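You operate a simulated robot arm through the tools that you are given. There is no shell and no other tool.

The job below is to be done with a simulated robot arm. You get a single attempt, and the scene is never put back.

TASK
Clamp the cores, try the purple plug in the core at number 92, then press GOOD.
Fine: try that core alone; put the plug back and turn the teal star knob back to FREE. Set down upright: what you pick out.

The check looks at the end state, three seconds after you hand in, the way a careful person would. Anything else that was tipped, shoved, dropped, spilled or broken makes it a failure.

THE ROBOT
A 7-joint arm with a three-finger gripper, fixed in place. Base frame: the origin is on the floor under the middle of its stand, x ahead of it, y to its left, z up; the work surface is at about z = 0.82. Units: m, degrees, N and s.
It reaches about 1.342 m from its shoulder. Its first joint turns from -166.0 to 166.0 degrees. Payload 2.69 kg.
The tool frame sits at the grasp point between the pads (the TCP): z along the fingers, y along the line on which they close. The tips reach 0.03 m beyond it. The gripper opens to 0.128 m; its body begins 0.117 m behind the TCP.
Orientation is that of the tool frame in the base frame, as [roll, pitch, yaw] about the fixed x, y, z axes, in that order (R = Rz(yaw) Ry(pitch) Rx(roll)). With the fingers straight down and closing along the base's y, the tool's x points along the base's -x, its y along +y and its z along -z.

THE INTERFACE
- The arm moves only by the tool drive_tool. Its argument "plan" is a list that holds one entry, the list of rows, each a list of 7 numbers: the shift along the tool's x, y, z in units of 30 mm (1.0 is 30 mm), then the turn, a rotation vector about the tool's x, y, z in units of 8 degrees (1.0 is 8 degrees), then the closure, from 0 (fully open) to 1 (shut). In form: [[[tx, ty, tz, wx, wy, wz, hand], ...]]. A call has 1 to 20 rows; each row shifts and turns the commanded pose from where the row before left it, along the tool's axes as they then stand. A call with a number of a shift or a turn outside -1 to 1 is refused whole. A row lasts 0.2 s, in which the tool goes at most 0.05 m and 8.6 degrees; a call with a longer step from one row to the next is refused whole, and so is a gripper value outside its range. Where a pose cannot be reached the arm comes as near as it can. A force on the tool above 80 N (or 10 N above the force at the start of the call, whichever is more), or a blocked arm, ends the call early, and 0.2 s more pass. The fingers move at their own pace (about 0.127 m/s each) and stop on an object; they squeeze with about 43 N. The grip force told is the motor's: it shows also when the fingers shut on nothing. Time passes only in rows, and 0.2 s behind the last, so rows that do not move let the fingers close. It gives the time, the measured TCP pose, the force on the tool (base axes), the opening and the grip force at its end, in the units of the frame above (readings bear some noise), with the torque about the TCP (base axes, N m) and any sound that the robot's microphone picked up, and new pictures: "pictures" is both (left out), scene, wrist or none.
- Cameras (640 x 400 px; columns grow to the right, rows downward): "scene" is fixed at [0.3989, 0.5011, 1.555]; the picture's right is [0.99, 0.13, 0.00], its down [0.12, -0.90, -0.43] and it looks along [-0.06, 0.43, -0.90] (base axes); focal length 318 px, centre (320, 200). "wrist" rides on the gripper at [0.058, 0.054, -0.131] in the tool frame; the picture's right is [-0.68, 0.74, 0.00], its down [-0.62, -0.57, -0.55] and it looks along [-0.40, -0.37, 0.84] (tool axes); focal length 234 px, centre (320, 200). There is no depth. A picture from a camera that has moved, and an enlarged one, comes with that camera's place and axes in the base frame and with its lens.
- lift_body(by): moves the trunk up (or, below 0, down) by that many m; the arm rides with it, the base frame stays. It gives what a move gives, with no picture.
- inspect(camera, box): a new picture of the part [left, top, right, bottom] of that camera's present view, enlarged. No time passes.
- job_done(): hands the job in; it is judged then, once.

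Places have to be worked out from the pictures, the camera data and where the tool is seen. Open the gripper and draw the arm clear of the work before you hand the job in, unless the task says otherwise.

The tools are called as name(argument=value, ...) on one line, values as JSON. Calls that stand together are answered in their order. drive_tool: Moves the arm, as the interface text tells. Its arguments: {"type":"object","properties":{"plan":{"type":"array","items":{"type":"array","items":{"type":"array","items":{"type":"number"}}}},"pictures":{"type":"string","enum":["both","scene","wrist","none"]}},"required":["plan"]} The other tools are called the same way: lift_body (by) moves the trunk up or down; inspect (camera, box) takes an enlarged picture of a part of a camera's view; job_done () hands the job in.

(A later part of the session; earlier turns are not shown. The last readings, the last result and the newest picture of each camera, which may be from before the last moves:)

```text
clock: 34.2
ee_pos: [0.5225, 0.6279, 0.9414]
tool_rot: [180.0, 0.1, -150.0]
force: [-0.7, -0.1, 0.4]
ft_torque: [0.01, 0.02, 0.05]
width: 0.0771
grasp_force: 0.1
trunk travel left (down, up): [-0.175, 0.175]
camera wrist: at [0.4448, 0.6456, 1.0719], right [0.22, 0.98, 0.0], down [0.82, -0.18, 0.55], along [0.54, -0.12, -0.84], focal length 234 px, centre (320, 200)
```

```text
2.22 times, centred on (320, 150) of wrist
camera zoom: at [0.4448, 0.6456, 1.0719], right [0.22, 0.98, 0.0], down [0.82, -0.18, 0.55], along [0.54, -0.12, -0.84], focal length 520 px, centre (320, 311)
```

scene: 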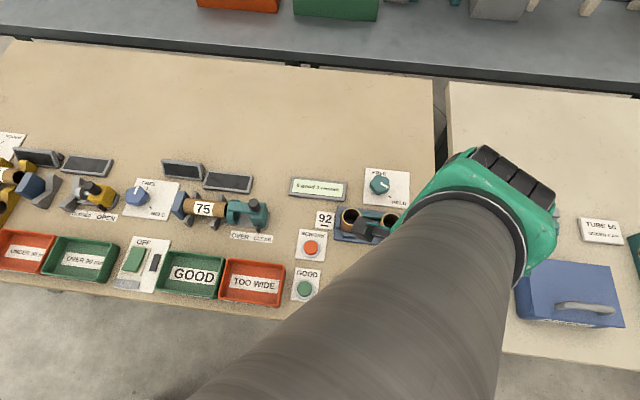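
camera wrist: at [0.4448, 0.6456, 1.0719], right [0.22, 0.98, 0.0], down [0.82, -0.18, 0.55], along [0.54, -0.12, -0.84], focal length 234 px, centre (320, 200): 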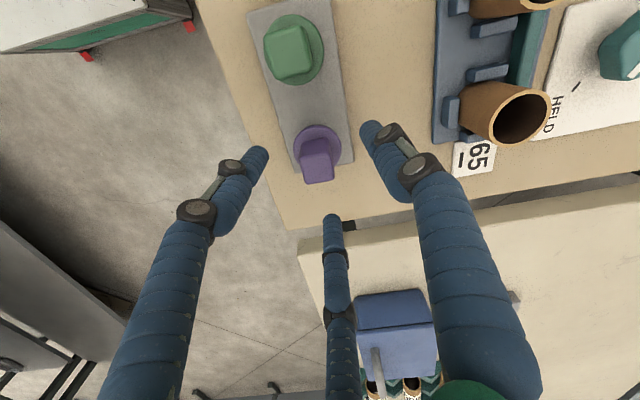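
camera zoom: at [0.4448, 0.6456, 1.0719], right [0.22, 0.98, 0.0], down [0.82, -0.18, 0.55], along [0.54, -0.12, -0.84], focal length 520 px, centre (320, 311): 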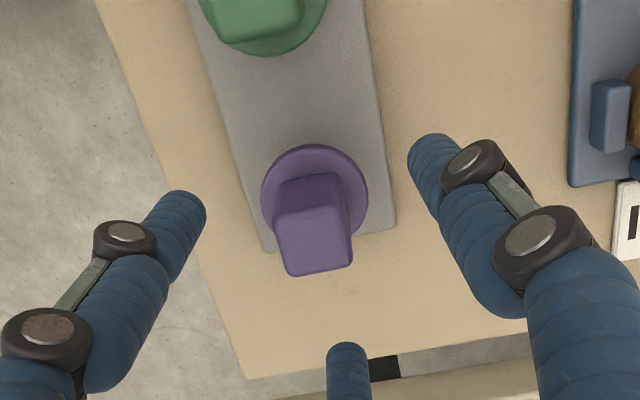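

The handle is centred at about (0.522, 0.626) between the fingers. I descend to z ≈ 0.897 with a small −y correction, then close lightly.

drive_tool(plan=[[[0.025, -0.043, 0.4, 0, 0, 0, 0.4], [0, 0, 0.4, 0, 0, 0, 0.4], [0, 0, 0.4, 0, 0, 0, 0.4], [0, 0, 0.28, 0, 0, 0, 0.4], [0, 0, 0, 0, 0, 0, 0.55], [0, 0, 0, 0, 0, 0, 0.68], [0, 0, 0, 0, 0, 0, 0.72], [0, 0, 0, 0, 0, 0, 0.72]]], pictures="wrist")

inspect(camera="wrist", box=[230, 100, 410, 260])

```text
clock: 36.0
ee_pos: [0.5225, 0.627, 0.8971]
tool_rot: [-180.0, 0.0, -150.0]
force: [0.1, -0.1, 0.4]
ft_torque: [0.03, 0.04, -0.04]
width: 0.0355
grasp_force: 0.1
trunk travel left (down, up): [-0.175, 0.175]
camera wrist: at [0.4446, 0.6437, 1.0268], right [0.22, 0.98, 0.0], down [0.82, -0.18, 0.55], along [0.54, -0.12, -0.84], focal length 234 px, centre (320, 200)
```

wrist: 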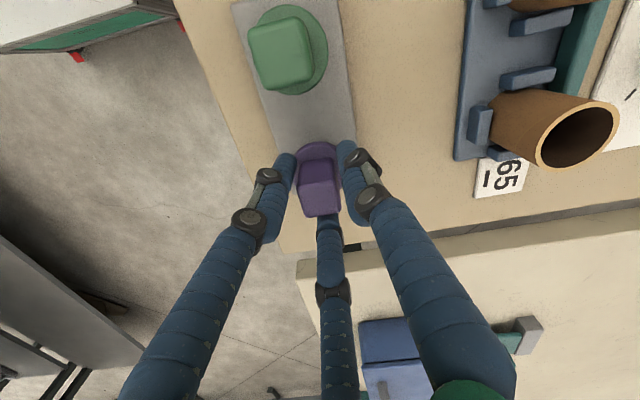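

```text
2.50 times, centred on (320, 180) of wrist
camera zoom: at [0.4446, 0.6437, 1.0268], right [0.22, 0.98, 0.0], down [0.82, -0.18, 0.55], along [0.54, -0.12, -0.84], focal length 585 px, centre (320, 250)
```

zoom: 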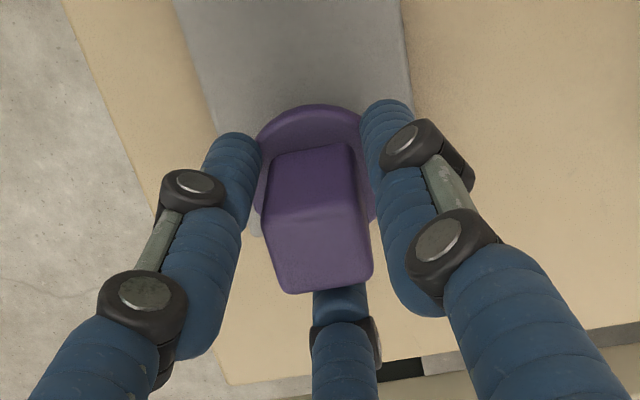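

No contact yet at 0.0355 opening. I close a bit more to find first contact and read side loads.

drive_tool(plan=[[[0, 0, 0, 0, 0, 0, 0.76], [0, 0, 0, 0, 0, 0, 0.79], [0, 0, 0, 0, 0, 0, 0.81], [0, 0, 0, 0, 0, 0, 0.81]]], pictures="wrist")

inspect(camera="wrist", box=[230, 100, 410, 260])

```text
clock: 37.0
ee_pos: [0.5229, 0.6265, 0.8954]
tool_rot: [-180.0, 0.1, -150.0]
force: [-0.5, -0.9, 0.9]
ft_torque: [-0.03, 0.01, -0.02]
width: 0.032
grasp_force: 5.9
trunk travel left (down, up): [-0.175, 0.175]
camera wrist: at [0.4445, 0.6436, 1.0269], right [0.22, 0.98, 0.0], down [0.82, -0.18, 0.55], along [0.54, -0.12, -0.84], focal length 234 px, centre (320, 200)
```

wrist: 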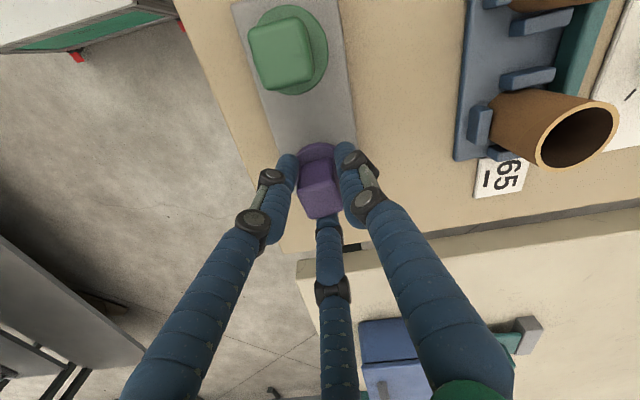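

```text
2.50 times, centred on (320, 180) of wrist
camera zoom: at [0.4445, 0.6436, 1.0269], right [0.22, 0.98, 0.0], down [0.82, -0.18, 0.55], along [0.54, -0.12, -0.84], focal length 585 px, centre (320, 250)
```

zoom: 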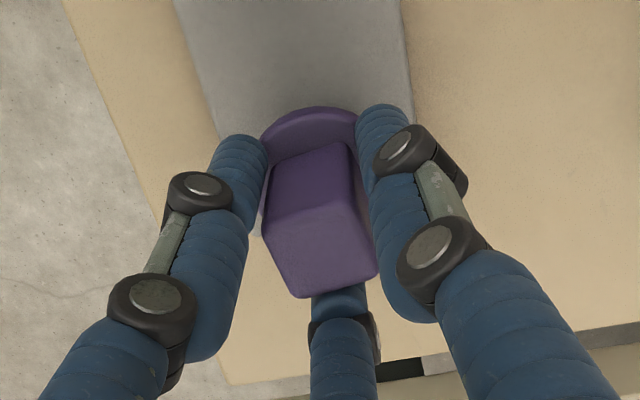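

Contact at 0.032 opening with negligible side load (plug twisted slightly, as its shaft is round). I squeeze fully and check.

drive_tool(plan=[[[0, 0, 0, 0, 0, 0, 0.87], [0, 0, 0, 0, 0, 0, 0.94], [0, 0, 0, 0, 0, 0, 1], [0, 0, 0, 0, 0, 0, 1], [0, 0, 0, 0, 0, 0, 1]]], pictures="wrist")

inspect(camera="wrist", box=[230, 100, 410, 260])

```text
clock: 38.2
ee_pos: [0.5225, 0.6258, 0.8963]
tool_rot: [179.9, 0.1, -149.9]
force: [-0.7, -1.3, 1.8]
ft_torque: [-0.04, -0.08, -0.03]
width: 0.0322
grasp_force: 43.5
trunk travel left (down, up): [-0.175, 0.175]
camera wrist: at [0.4446, 0.6436, 1.0268], right [0.22, 0.98, 0.0], down [0.82, -0.18, 0.55], along [0.54, -0.12, -0.84], focal length 234 px, centre (320, 200)
```

wrist: 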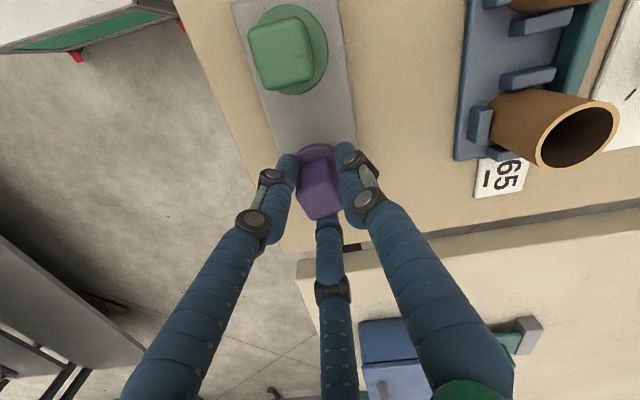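

```text
2.50 times, centred on (320, 180) of wrist
camera zoom: at [0.4446, 0.6436, 1.0268], right [0.22, 0.98, 0.0], down [0.82, -0.18, 0.55], along [0.54, -0.12, -0.84], focal length 585 px, centre (320, 250)
```

zoom: 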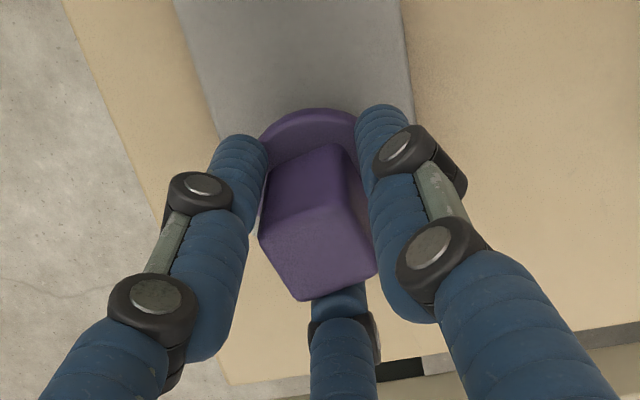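

The plug is firmly gripped (43.5 N). Grip pose to remember: TCP (0.5226, 0.6264, 0.8963). I lift straight up slowly.

drive_tool(plan=[[[0, 0, -0.2, 0, 0, 0, 1], [0, 0, -0.3, 0, 0, 0, 1], [0, 0, -0.5, 0, 0, 0, 1], [0, 0, -0.5, 0, 0, 0, 1], [0, 0, -0.5, 0, 0, 0, 1], [0, 0, -0.5, 0, 0, 0, 1], [0, 0, -0.5, 0, 0, 0, 1], [0, 0, -0.5, 0, 0, 0, 1], [0, 0, -0.5, 0, 0, 0, 1], [0, 0, 0, 0, 0, 0, 1], [0, 0, 0, 0, 0, 0, 1]]])

inspect(camera="wrist", box=[220, 60, 430, 260])

```text
clock: 40.6
ee_pos: [0.5235, 0.6254, 1.0153]
tool_rot: [180.0, 0.0, -150.0]
force: [-0.1, -0.4, -0.1]
ft_torque: [-0.02, 0.0, 0.0]
width: 0.0316
grasp_force: 43.3
trunk travel left (down, up): [-0.175, 0.175]
camera wrist: at [0.445, 0.6442, 1.1475], right [0.22, 0.98, 0.0], down [0.82, -0.18, 0.55], along [0.54, -0.12, -0.84], focal length 234 px, centre (320, 200)
```

scene: 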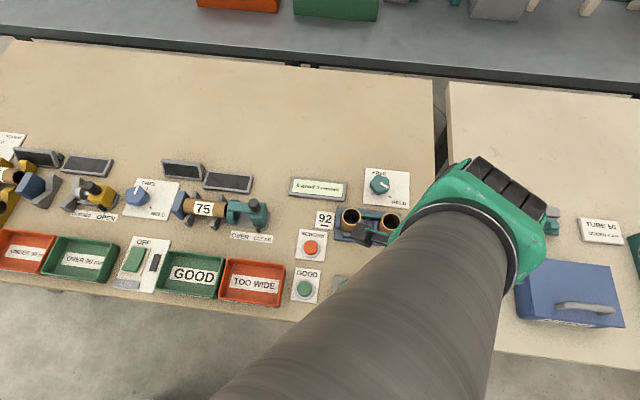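
wrist: 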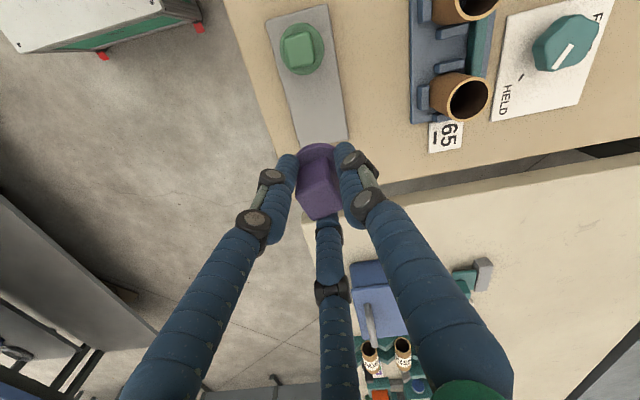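

```text
2.00 times, centred on (325, 160) of wrist
camera zoom: at [0.445, 0.6442, 1.1475], right [0.22, 0.98, 0.0], down [0.82, -0.18, 0.55], along [0.54, -0.12, -0.84], focal length 468 px, centre (310, 280)
```

zoom: 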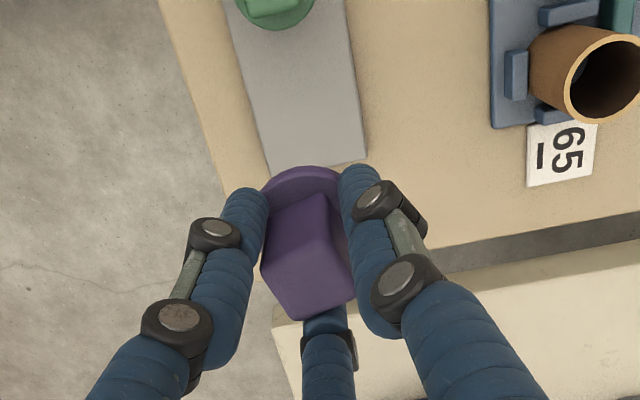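

The plug came out cleanly with the gripper and the tray stayed put. I now move so the wrist camera looks straight down on core 92 to measure its axis accurately (and to see the empty plug socket).

drive_tool(plan=[[[-0.29, 0.617, -0.1, 0, 0, 0, 1], [-0.29, 0.617, -0.1, 0, 0, 0, 1], [-0.29, 0.617, -0.1, 0, 0, 0, 1], [-0.29, 0.617, -0.1, 0, 0, 0, 1], [-0.29, 0.617, -0.1, 0, 0, 0, 1], [-0.29, 0.617, 0, 0, 0, 0, 1], [-0.29, 0.617, 0, 0, 0, 0, 1], [0, 0, 0, 0, 0, 0, 1], [0, 0, 0, 0, 0, 0, 1]]])

inspect(camera="wrist", box=[240, 0, 400, 100])

inspect(camera="scene", box=[310, 195, 430, 320])

```text
clock: 42.6
ee_pos: [0.5104, 0.7672, 1.0319]
tool_rot: [180.0, 0.1, -150.0]
force: [-0.8, 0.1, -2.1]
ft_torque: [-0.01, 0.02, -0.02]
width: 0.0318
grasp_force: 43.2
trunk travel left (down, up): [-0.175, 0.175]
camera wrist: at [0.432, 0.7858, 1.1625], right [0.22, 0.98, 0.0], down [0.82, -0.18, 0.55], along [0.54, -0.12, -0.84], focal length 234 px, centre (320, 200)
```

scene: 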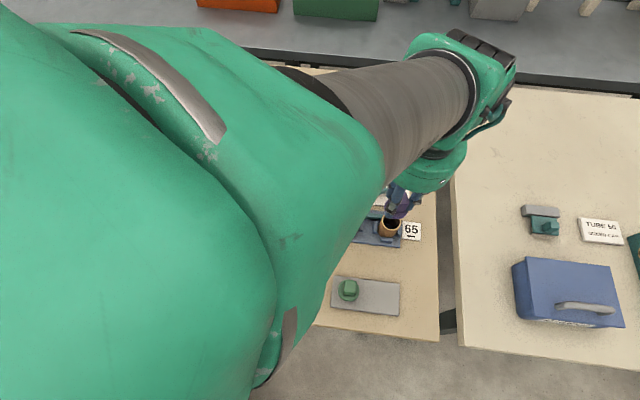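
wrist: 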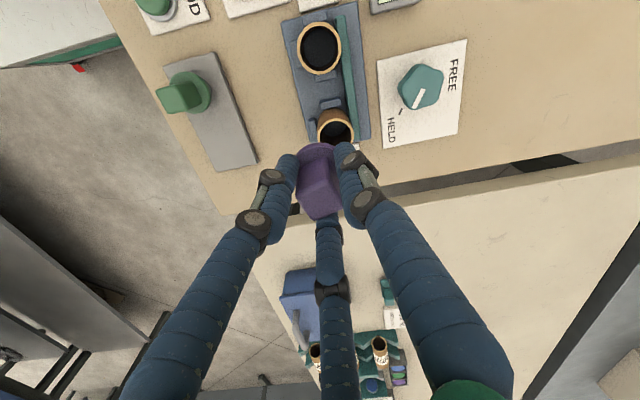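

```text
4.00 times, centred on (320, 50) of wrist
camera zoom: at [0.432, 0.7858, 1.1625], right [0.22, 0.98, 0.0], down [0.82, -0.18, 0.55], along [0.54, -0.12, -0.84], focal length 937 px, centre (320, 800)
```

zoom: 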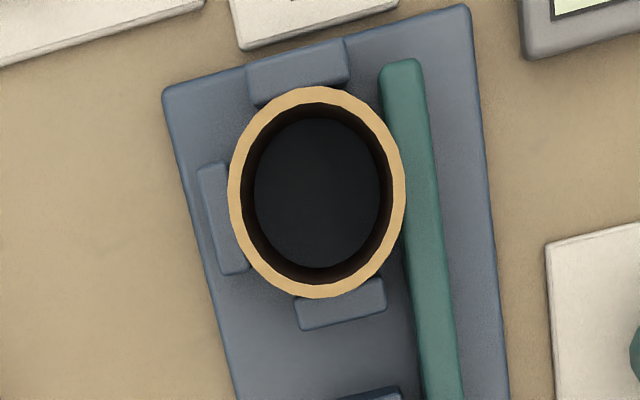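

```text
3.20 times, centred on (370, 258) of scene
camera zoom: at [0.3989, 0.5011, 1.555], right [0.99, 0.13, 0.0], down [0.12, -0.9, -0.43], along [-0.06, 0.43, -0.9], focal length 1017 px, centre (160, 16)
```

zoom: 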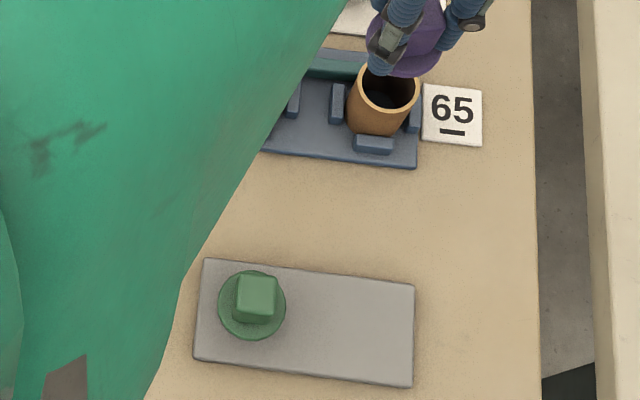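

Core 92 is seen almost straight down. The tray seems flat where the purple plug stood; I enlarge the tray and the held plug to check.

inspect(camera="scene", box=[330, 270, 410, 320])

inspect(camera="scene", box=[360, 170, 440, 245])

inspect(camera="wrist", box=[150, 40, 270, 180])

```text
8.00 times, centred on (370, 295) of scene
camera zoom: at [0.3989, 0.5011, 1.555], right [0.99, 0.13, 0.0], down [0.12, -0.9, -0.43], along [-0.06, 0.43, -0.9], focal length 2543 px, centre (-80, -560)
```

zoom: 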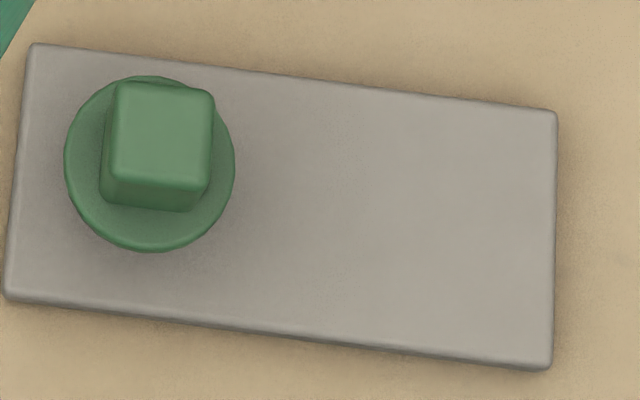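

```text
5.33 times, centred on (400, 208) of scene
camera zoom: at [0.3989, 0.5011, 1.555], right [0.99, 0.13, 0.0], down [0.12, -0.9, -0.43], along [-0.06, 0.43, -0.9], focal length 1695 px, centre (-107, 160)
```

zoom: 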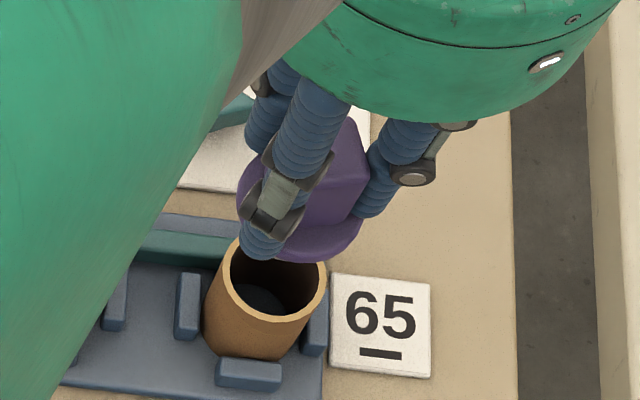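

```text
2.86 times, centred on (210, 110) of wrist
camera zoom: at [0.432, 0.7858, 1.1625], right [0.22, 0.98, 0.0], down [0.82, -0.18, 0.55], along [0.54, -0.12, -0.84], focal length 669 px, centre (634, 457)
```

zoom: 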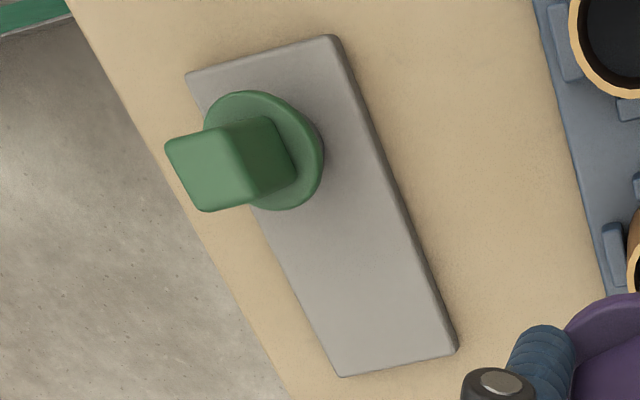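

The tray is a plain flat slab, so the plug simply stands upright on its shaft there. The core 92 rim and bottom appear concentric, so the camera is right above its axis: the core is at about (0.433, 0.785). I now zoom in on the held plug to find its axis relative to the tool.

inspect(camera="wrist", box=[280, 130, 370, 230])

```text
4.00 times, centred on (325, 180) of wrist
camera zoom: at [0.432, 0.7858, 1.1625], right [0.22, 0.98, 0.0], down [0.82, -0.18, 0.55], along [0.54, -0.12, -0.84], focal length 937 px, centre (300, 280)
```

zoom: 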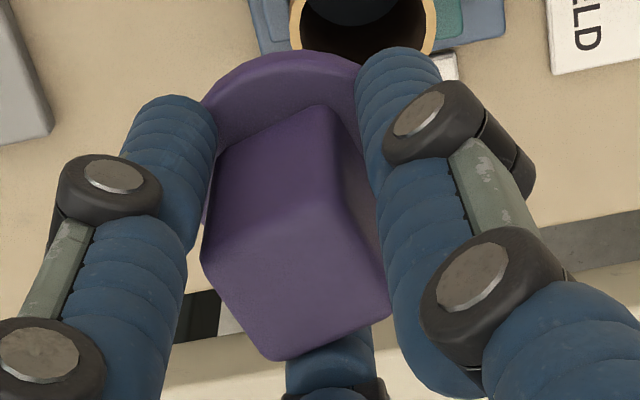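

The handle top centre projects onto the tool axis (if the handle top is ~10 mm behind the TCP, consistent with z ≈ 0.905). I zoom in on the flange arc to check the plug's tilt.

inspect(camera="wrist", box=[295, 135, 350, 170])

inspect(camera="wrist", box=[295, 165, 350, 220])

```text
11.43 times, centred on (322, 152) of wrist
camera zoom: at [0.432, 0.7858, 1.1625], right [0.22, 0.98, 0.0], down [0.82, -0.18, 0.55], along [0.54, -0.12, -0.84], focal length 2676 px, centre (291, 743)
```

zoom: 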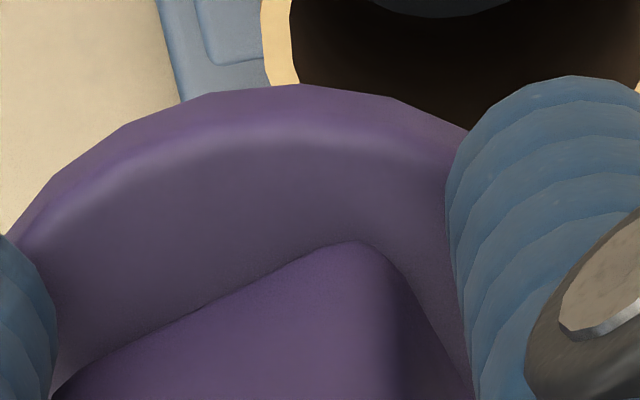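

```text
7.27 times, centred on (322, 192) of wrist
camera zoom: at [0.432, 0.7858, 1.1625], right [0.22, 0.98, 0.0], down [0.82, -0.18, 0.55], along [0.54, -0.12, -0.84], focal length 1703 px, centre (302, 254)
```

zoom: 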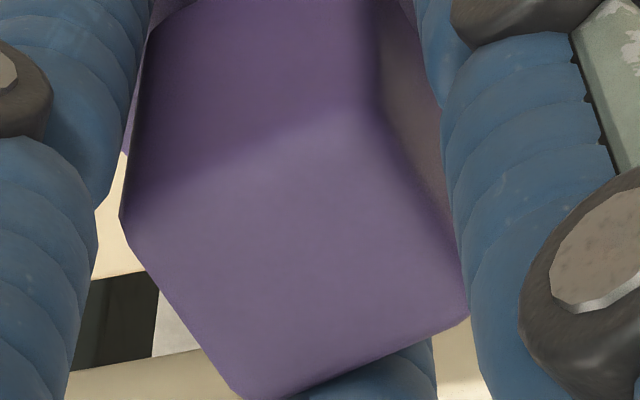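

From below-oblique angles the shaft isn't visible, so I raise the plug high in front of the scene camera to see it side-on and learn the shaft's diameter, length and tilt before inserting.

drive_tool(plan=[[[0, 0, -0.9, 0, 0, 0, 1], [-0.1325, 0.5075, -0.85, 0, 0, 0, 1], [-0.1325, 0.5075, -0.85, 0, 0, 0, 1], [-0.1325, 0.5075, -0.85, 0, 0, 0, 1], [-0.1325, 0.5075, -0.85, 0, 0, 0, 1], [-0.1325, 0.5075, -0.85, 0, 0, 0, 1], [-0.1325, 0.5075, -0.85, 0, 0, 0, 1], [-0.1325, 0.5075, -0.85, 0, 0, 0, 1], [-0.1325, 0.5075, -0.85, 0, 0, 0, 1], [-0.1325, 0.5075, -0.85, 0, 0, 0, 1], [-0.1325, 0.5075, -0.85, 0, 0, 0, 1], [-0.1325, 0.5075, -0.85, 0, 0, 0, 1], [0, 0, 0, 0, 0, 0, 1], [0, 0, 0, 0, 0, 0, 1]]], pictures="scene")

```text
clock: 45.6
ee_pos: [0.4517, 0.9049, 1.3215]
tool_rot: [179.9, 0.1, -149.9]
force: [-0.2, -0.7, -0.9]
ft_torque: [0.05, -0.05, 0.0]
width: 0.0316
grasp_force: 42.9
out of reach, approached as far as the arm can: row 11, 12
trunk travel left (down, up): [-0.175, 0.175]
```

scene: 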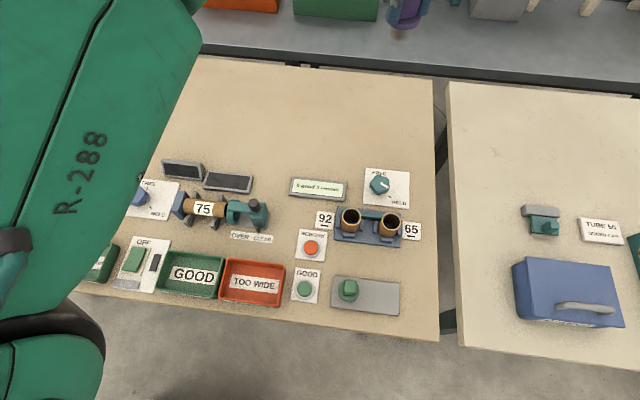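

The plug is visible at the top of the scene view with its shaft below the flange. I enlarge it.

inspect(camera="scene", box=[370, 0, 450, 50])

inspect(camera="scene", box=[310, 195, 430, 320])

```text
8.00 times, centred on (410, 25) of scene
camera zoom: at [0.3989, 0.5011, 1.555], right [0.99, 0.13, 0.0], down [0.12, -0.9, -0.43], along [-0.06, 0.43, -0.9], focal length 2543 px, centre (-400, 1600)
```

zoom: 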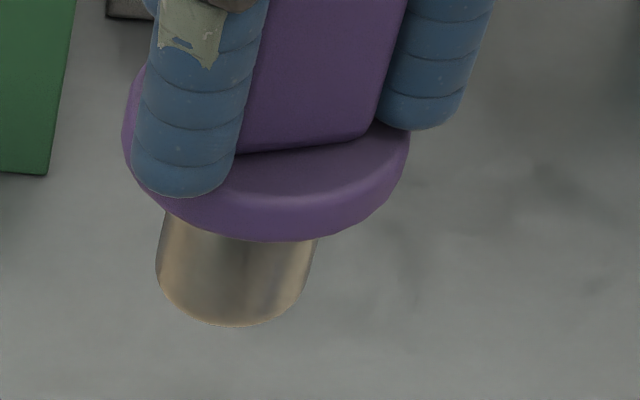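

```text
3.20 times, centred on (370, 258) of scene
camera zoom: at [0.3989, 0.5011, 1.555], right [0.99, 0.13, 0.0], down [0.12, -0.9, -0.43], along [-0.06, 0.43, -0.9], focal length 1017 px, centre (160, 16)
```

zoom: 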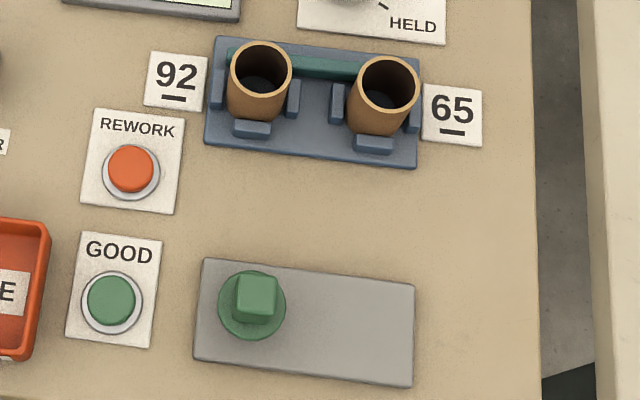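

The shaft is a ~25 mm steel cylinder about 22 mm long, hanging vertically, and the core bore is ~36 mm, so there is ~5 mm radial clearance. I move to above core 92 at (0.433, 0.7845), z ≈ 1.0.

drive_tool(plan=[[[0.2117, -0.264, 0.893, 0, 0, 0, 1], [0.2117, -0.264, 0.893, 0, 0, 0, 1], [0.2117, -0.264, 0.893, 0, 0, 0, 1], [0.2117, -0.264, 0.893, 0, 0, 0, 1], [0.2117, -0.264, 0.893, 0, 0, 0, 1], [0.2117, -0.264, 0.893, 0, 0, 0, 1], [0.2117, -0.264, 0.893, 0, 0, 0, 1], [0.2117, -0.264, 0.893, 0, 0, 0, 1], [0.2117, -0.264, 0.893, 0, 0, 0, 1], [0.2117, -0.264, 0.893, 0, 0, 0, 1], [0.2117, -0.264, 0.893, 0, 0, 0, 1], [0.2117, -0.264, 0.893, 0, 0, 0, 1], [0, 0, 0, 0, 0, 0, 1], [0, 0, 0, 0, 0, 0, 1]]])

inspect(camera="wrist", box=[220, 60, 430, 220])

```text
clock: 48.6
ee_pos: [0.4358, 0.7856, 0.9974]
tool_rot: [180.0, 0.1, -150.0]
force: [0.1, 0.4, -1.0]
ft_torque: [0.01, -0.01, -0.02]
width: 0.0314
grasp_force: 42.8
trunk travel left (down, up): [-0.175, 0.175]
camera wrist: at [0.3574, 0.8031, 1.1286], right [0.22, 0.98, 0.0], down [0.82, -0.18, 0.55], along [0.54, -0.12, -0.84], focal length 234 px, centre (320, 200)
```

scene: 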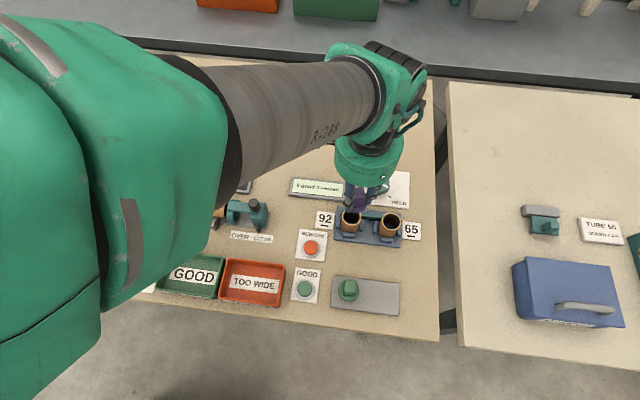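
wrist: 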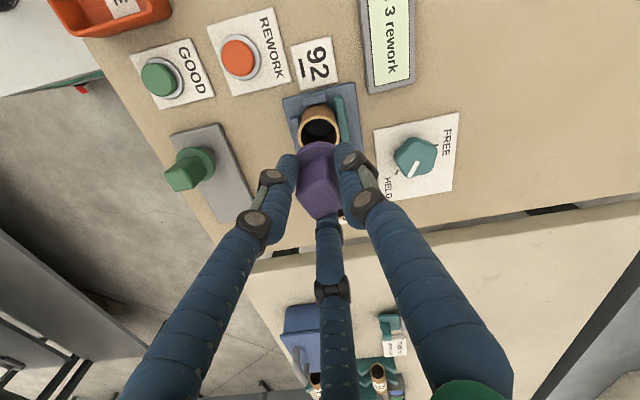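

```text
2.50 times, centred on (325, 140) of wrist
camera zoom: at [0.3574, 0.8031, 1.1286], right [0.22, 0.98, 0.0], down [0.82, -0.18, 0.55], along [0.54, -0.12, -0.84], focal length 585 px, centre (308, 350)
```

zoom: 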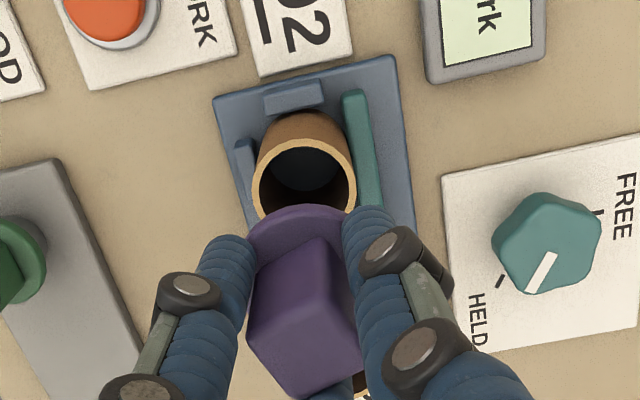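

The scene camera can see the plug and core 92 here. I enlarge that region to judge x alignment.

inspect(camera="scene", box=[320, 170, 410, 250])

```text
5.00 times, centred on (365, 210) of scene
camera zoom: at [0.3989, 0.5011, 1.555], right [0.99, 0.13, 0.0], down [0.12, -0.9, -0.43], along [-0.06, 0.43, -0.9], focal length 1589 px, centre (95, 150)
```

zoom: 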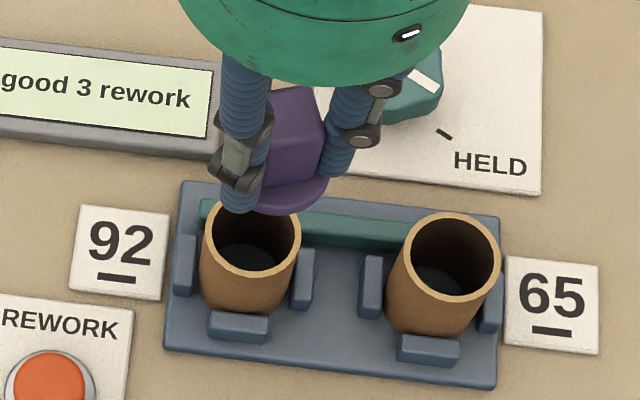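

Readings and both views put the plug roughly 2–3 mm toward +x and +y of core 92's axis (≈0.4335, 0.784). I correct by (−2.5, −2) mm and lower to z ≈ 0.955, just above the rim, to recheck.

drive_tool(plan=[[[0.106, -0.016, 0.2, 0, 0, 0, 1], [0, 0, 0.4, 0, 0, 0, 1], [0, 0, 0.4, 0, 0, 0, 1], [0, 0, 0.4, 0, 0, 0, 1], [0, 0, 0, 0, 0, 0, 1], [0, 0, 0, 0, 0, 0, 1]]])

inspect(camera="scene", box=[320, 180, 400, 250])

inspect(camera="wrist", box=[260, 80, 390, 180])

```text
clock: 50.0
ee_pos: [0.433, 0.7818, 0.9562]
tool_rot: [180.0, -0.1, -150.0]
force: [-0.6, 0.5, -0.6]
ft_torque: [0.02, -0.02, 0.01]
width: 0.0313
grasp_force: 43.2
trunk travel left (down, up): [-0.175, 0.175]
camera wrist: at [0.3545, 0.7997, 1.087], right [0.22, 0.98, 0.0], down [0.82, -0.18, 0.55], along [0.54, -0.12, -0.84], focal length 234 px, centre (320, 200)
```

scene: 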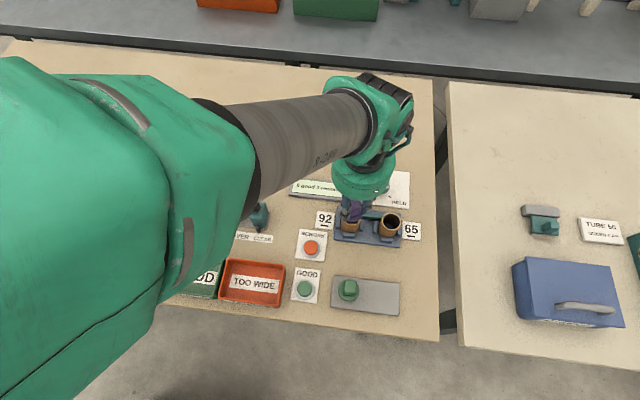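
wrist: 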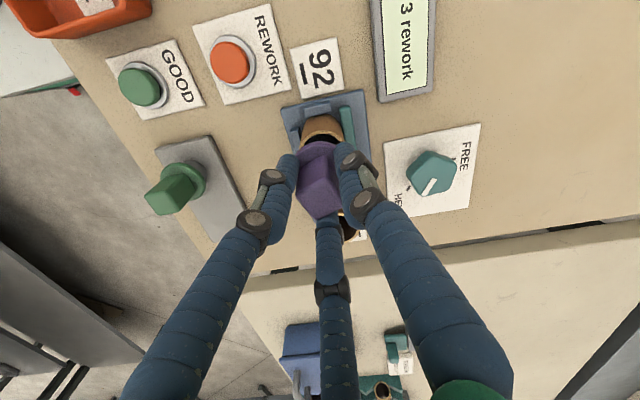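

```text
5.71 times, centred on (360, 215) of scene
camera zoom: at [0.3989, 0.5011, 1.555], right [0.99, 0.13, 0.0], down [0.12, -0.9, -0.43], along [-0.06, 0.43, -0.9], focal length 1816 px, centre (91, 114)
```

zoom: 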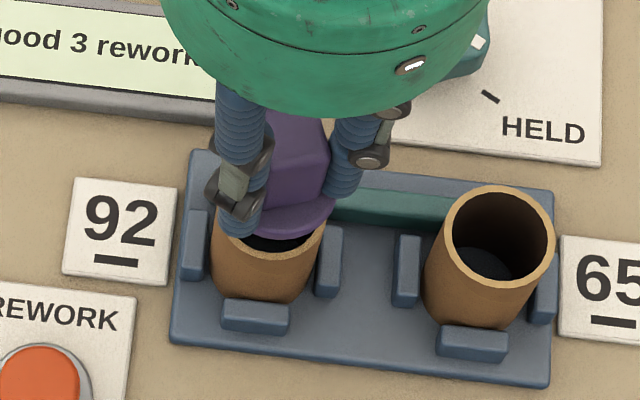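

```text
4.00 times, centred on (325, 130) of wrist
camera zoom: at [0.3545, 0.7997, 1.087], right [0.22, 0.98, 0.0], down [0.82, -0.18, 0.55], along [0.54, -0.12, -0.84], focal length 937 px, centre (300, 480)
```

zoom: 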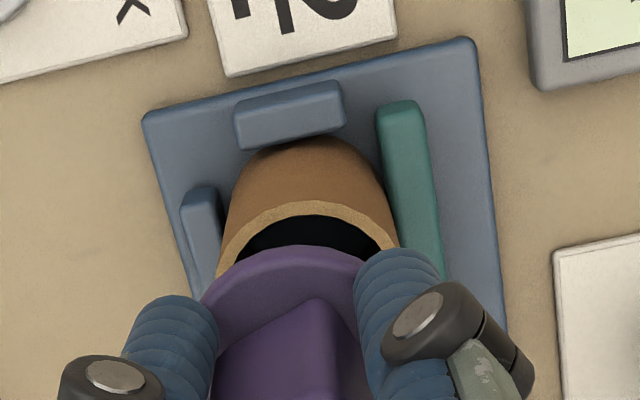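

The plug is now aligned with core 92 within about 1–2 mm in both views. After a 1 mm tweak I lower slowly into the bore, watching the force.

drive_tool(plan=[[[-0.046, 0.012, 0.15, 0, 0, 0, 1], [0, 0, 0.2, 0, 0, 0, 1], [0, 0, 0.2, 0, 0, 0, 1], [0, 0, 0.12, 0, 0, 0, 1], [0, 0, 0, 0, 0, 0, 1]]])

inspect(camera="scene", box=[320, 180, 400, 250])

inspect(camera="wrist", box=[260, 80, 390, 180])

```text
clock: 51.2
ee_pos: [0.4338, 0.7827, 0.9363]
tool_rot: [-180.0, 0.1, -150.0]
force: [0.1, -0.4, -1.6]
ft_torque: [-0.01, -0.01, -0.03]
width: 0.0311
grasp_force: 43.4
trunk travel left (down, up): [-0.175, 0.175]
camera wrist: at [0.3552, 0.8004, 1.0675], right [0.22, 0.98, 0.0], down [0.82, -0.18, 0.55], along [0.54, -0.12, -0.84], focal length 234 px, centre (320, 200)
```

scene: 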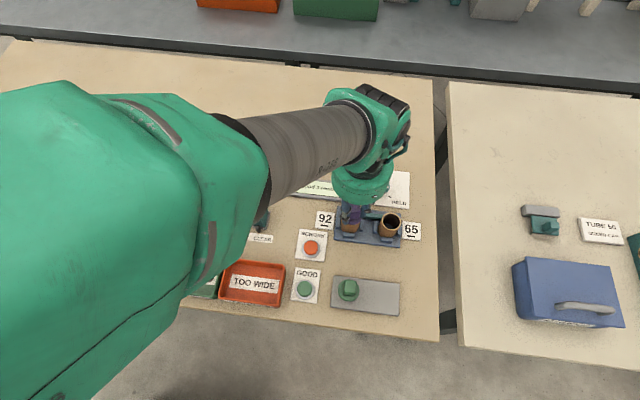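
wrist: 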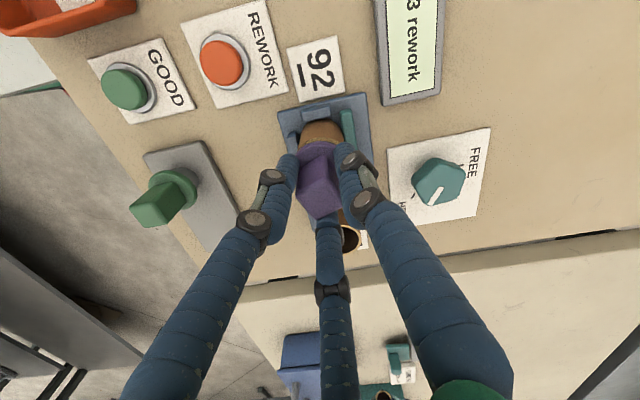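

```text
5.71 times, centred on (360, 215) of scene
camera zoom: at [0.3989, 0.5011, 1.555], right [0.99, 0.13, 0.0], down [0.12, -0.9, -0.43], along [-0.06, 0.43, -0.9], focal length 1816 px, centre (91, 114)
```

zoom: 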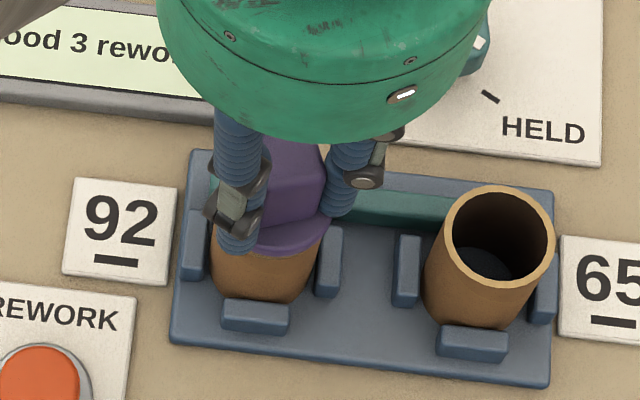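

```text
4.00 times, centred on (325, 130) of wrist
camera zoom: at [0.3552, 0.8004, 1.0675], right [0.22, 0.98, 0.0], down [0.82, -0.18, 0.55], along [0.54, -0.12, -0.84], focal length 937 px, centre (300, 480)
```

zoom: 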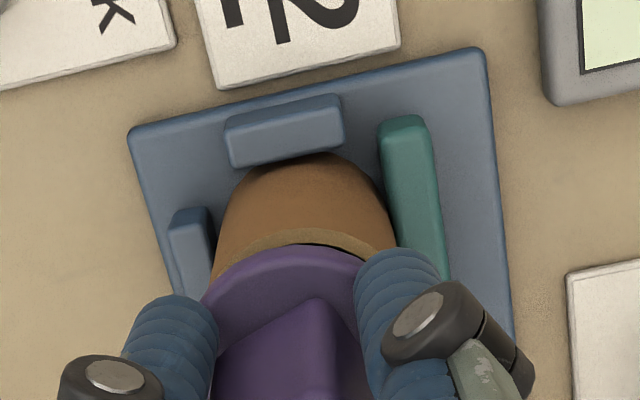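

The shaft is entering freely (no load). I continue down gently in ~2–3 mm steps toward the flange seating on the rim.

drive_tool(plan=[[[0, 0, 0.1, 0, 0, 0, 1], [0, 0, 0.1, 0, 0, 0, 1], [0, 0, 0.08, 0, 0, 0, 1], [0, 0, 0, 0, 0, 0, 1]]])

inspect(camera="scene", box=[320, 180, 400, 250])

inspect(camera="wrist", box=[260, 80, 390, 180])

```text
clock: 52.2
ee_pos: [0.4338, 0.7821, 0.9281]
tool_rot: [-179.9, 0.0, -150.0]
force: [-0.6, -0.7, -1.0]
ft_torque: [0.02, -0.03, 0.01]
width: 0.0312
grasp_force: 42.7
trunk travel left (down, up): [-0.175, 0.175]
camera wrist: at [0.3556, 0.8003, 1.0589], right [0.22, 0.98, 0.0], down [0.82, -0.18, 0.55], along [0.54, -0.12, -0.84], focal length 234 px, centre (320, 200)
```

scene: 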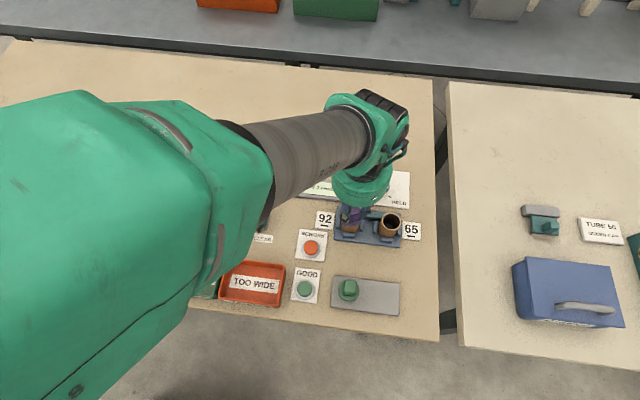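
wrist: 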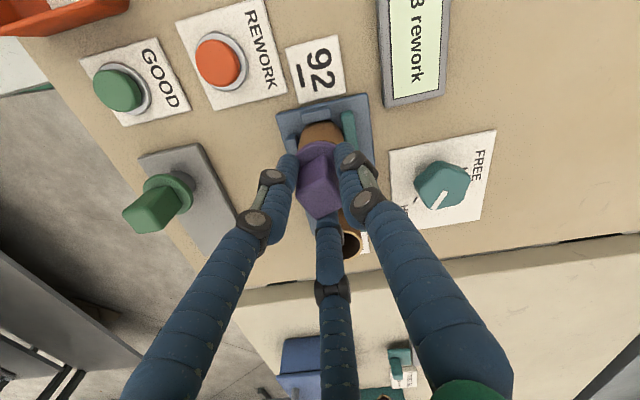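

```text
5.71 times, centred on (360, 215) of scene
camera zoom: at [0.3989, 0.5011, 1.555], right [0.99, 0.13, 0.0], down [0.12, -0.9, -0.43], along [-0.06, 0.43, -0.9], focal length 1816 px, centre (91, 114)
```

zoom: 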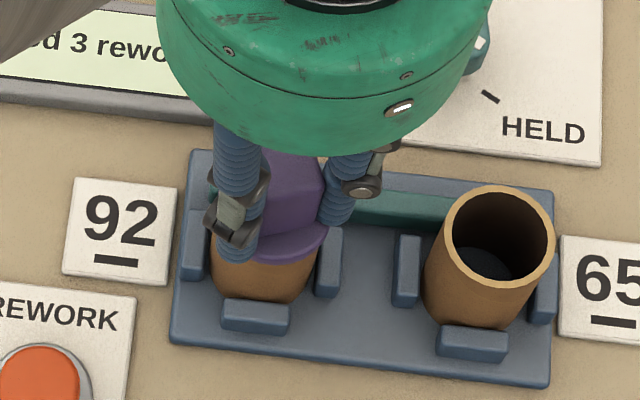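

```text
4.00 times, centred on (325, 130) of wrist
camera zoom: at [0.3556, 0.8003, 1.0589], right [0.22, 0.98, 0.0], down [0.82, -0.18, 0.55], along [0.54, -0.12, -0.84], focal length 937 px, centre (300, 480)
```

zoom: 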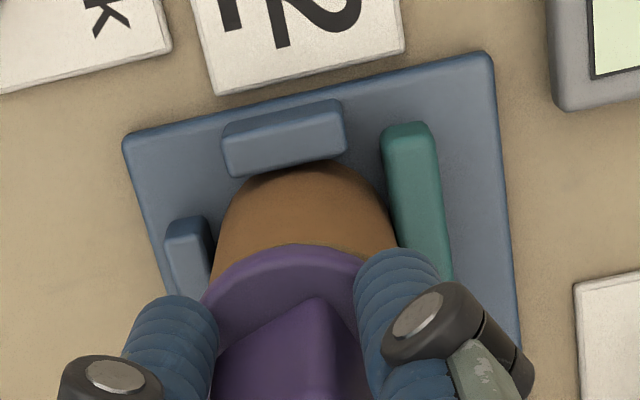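

The flange is almost on the rim, still no load. I go down another ~3 mm very gently.

drive_tool(plan=[[[0, 0, 0.05, 0, 0, 0, 1], [0, 0, 0.05, 0, 0, 0, 1], [0, 0, 0, 0, 0, 0, 1]]], pictures="none")

```text
clock: 53.0
ee_pos: [0.4341, 0.7829, 0.9282]
tool_rot: [-180.0, 0.3, -150.0]
force: [-2.5, -2.3, 17.1]
ft_torque: [-0.18, 0.11, 0.0]
width: 0.0313
grasp_force: 43.0
trunk travel left (down, up): [-0.175, 0.175]
```

Contact: +17 N vertically, so the flange is seated on core 92's rim. I hold briefly and look.

drive_tool(plan=[[[0, 0, -0.02, 0, 0, 0, 1], [0, 0, 0, 0, 0, 0, 1], [0, 0, 0, 0, 0, 0, 1]]])

inspect(camera="scene", box=[320, 180, 400, 250])

inspect(camera="wrist", box=[260, 80, 390, 180])

```text
clock: 53.8
ee_pos: [0.4339, 0.7827, 0.9274]
tool_rot: [180.0, 0.2, -150.1]
force: [1.0, 1.1, 21.4]
ft_torque: [0.06, -0.16, -0.03]
width: 0.0312
grasp_force: 42.9
trunk travel left (down, up): [-0.175, 0.175]
camera wrist: at [0.3558, 0.8001, 1.0584], right [0.22, 0.98, 0.0], down [0.81, -0.18, 0.55], along [0.54, -0.12, -0.84], focal length 234 px, centre (320, 200)
```

scene: 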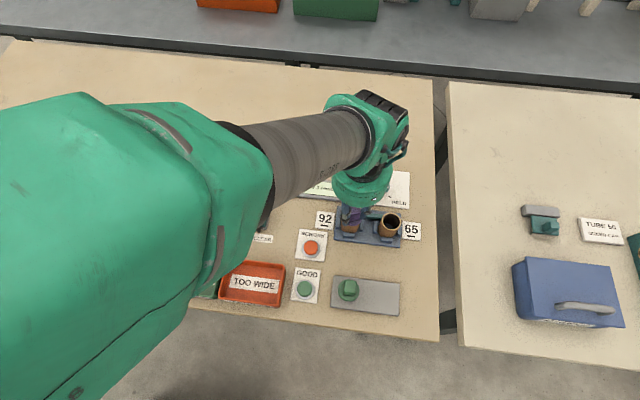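
wrist: 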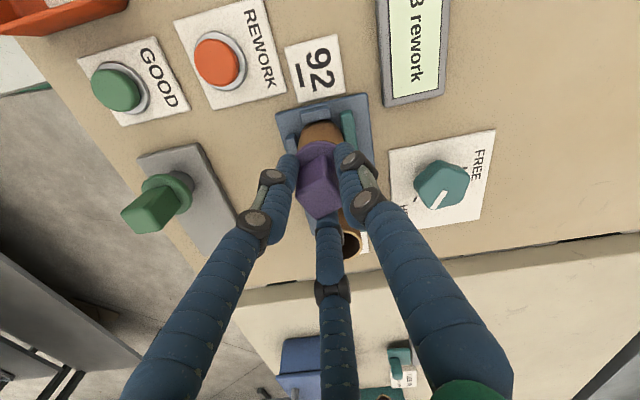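

```text
5.71 times, centred on (360, 215) of scene
camera zoom: at [0.3989, 0.5011, 1.555], right [0.99, 0.13, 0.0], down [0.12, -0.9, -0.43], along [-0.06, 0.43, -0.9], focal length 1816 px, centre (91, 114)
```

zoom: 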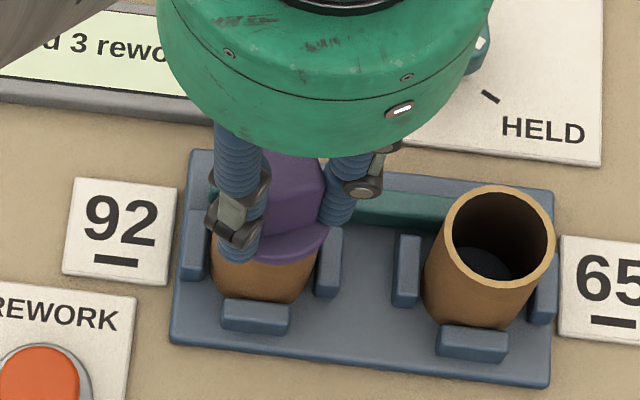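

```text
4.00 times, centred on (325, 130) of wrist
camera zoom: at [0.3558, 0.8001, 1.0584], right [0.22, 0.98, 0.0], down [0.81, -0.18, 0.55], along [0.54, -0.12, -0.84], focal length 937 px, centre (300, 480)
```

zoom: 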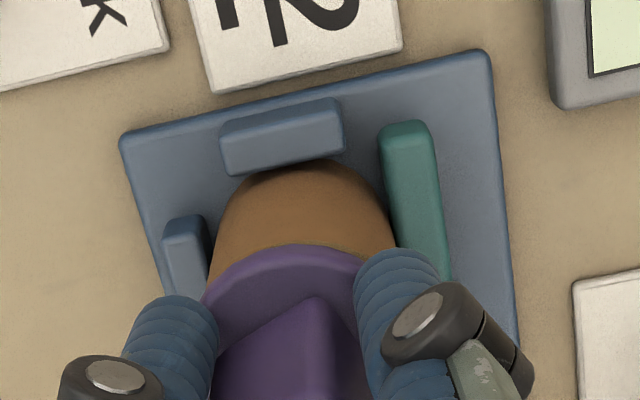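

The plug is fully seated in core 92. I withdraw straight up to z ≈ 1.0.

drive_tool(plan=[[[0, 0, -0.15, 0, 0, 0, 1], [0, 0, -0.3, 0, 0, 0, 1], [0, 0, -0.5, 0, 0, 0, 1], [0, 0, -0.5, 0, 0, 0, 1], [0, 0, -0.6, 0, 0, 0, 1], [0, 0, -0.7, 0, 0, 0, 1], [0, 0, 0, 0, 0, 0, 1], [0, 0, 0, 0, 0, 0, 1]]])

inspect(camera="scene", box=[320, 170, 410, 250])

inspect(camera="wrist", box=[280, 130, 370, 230])

```text
clock: 55.6
ee_pos: [0.4338, 0.7825, 1.0078]
tool_rot: [-180.0, 0.0, -149.9]
force: [-0.2, 0.4, -1.4]
ft_torque: [-0.02, 0.02, 0.02]
width: 0.0309
grasp_force: 43.3
trunk travel left (down, up): [-0.175, 0.175]
camera wrist: at [0.3561, 0.8006, 1.1389], right [0.22, 0.98, 0.0], down [0.82, -0.18, 0.55], along [0.54, -0.12, -0.84], focal length 234 px, centre (320, 200)
```

scene: 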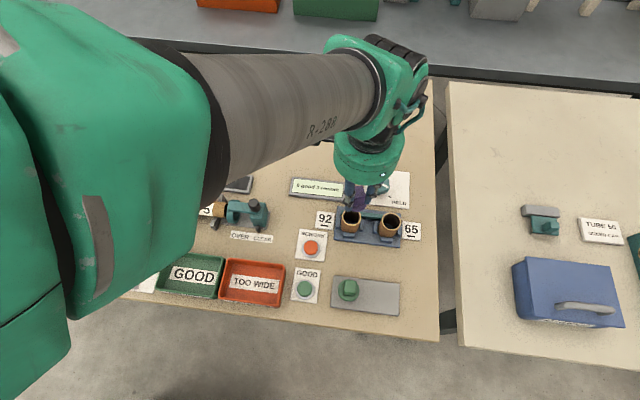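
wrist: 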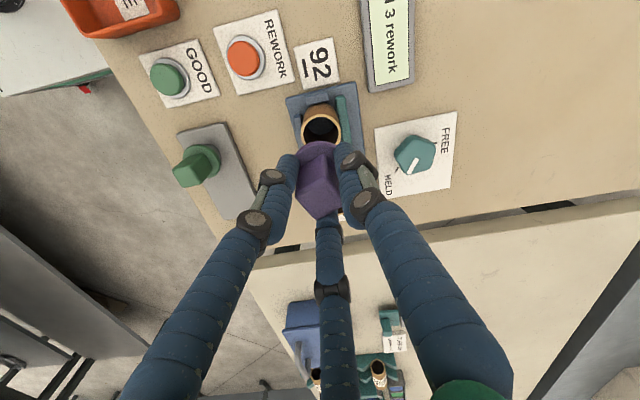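

```text
5.00 times, centred on (365, 210) of scene
camera zoom: at [0.3989, 0.5011, 1.555], right [0.99, 0.13, 0.0], down [0.12, -0.9, -0.43], along [-0.06, 0.43, -0.9], focal length 1589 px, centre (95, 150)
```

zoom: 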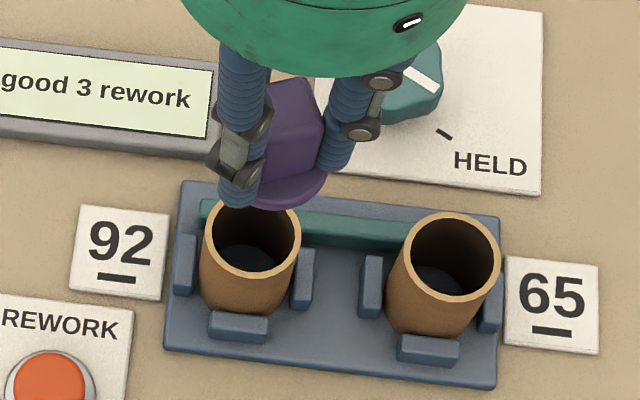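

```text
4.00 times, centred on (325, 180) of wrist
camera zoom: at [0.3561, 0.8006, 1.1389], right [0.22, 0.98, 0.0], down [0.82, -0.18, 0.55], along [0.54, -0.12, -0.84], focal length 937 px, centre (300, 280)
```

zoom: 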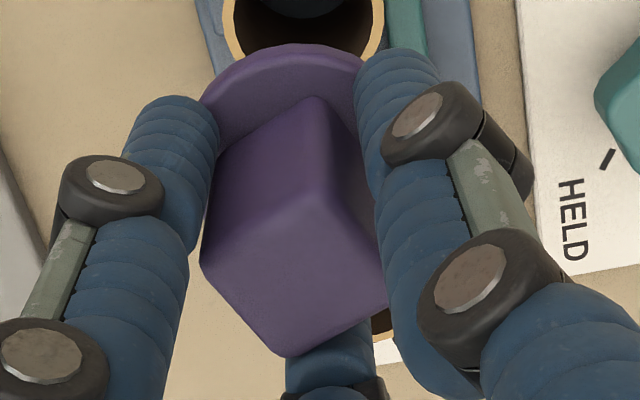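

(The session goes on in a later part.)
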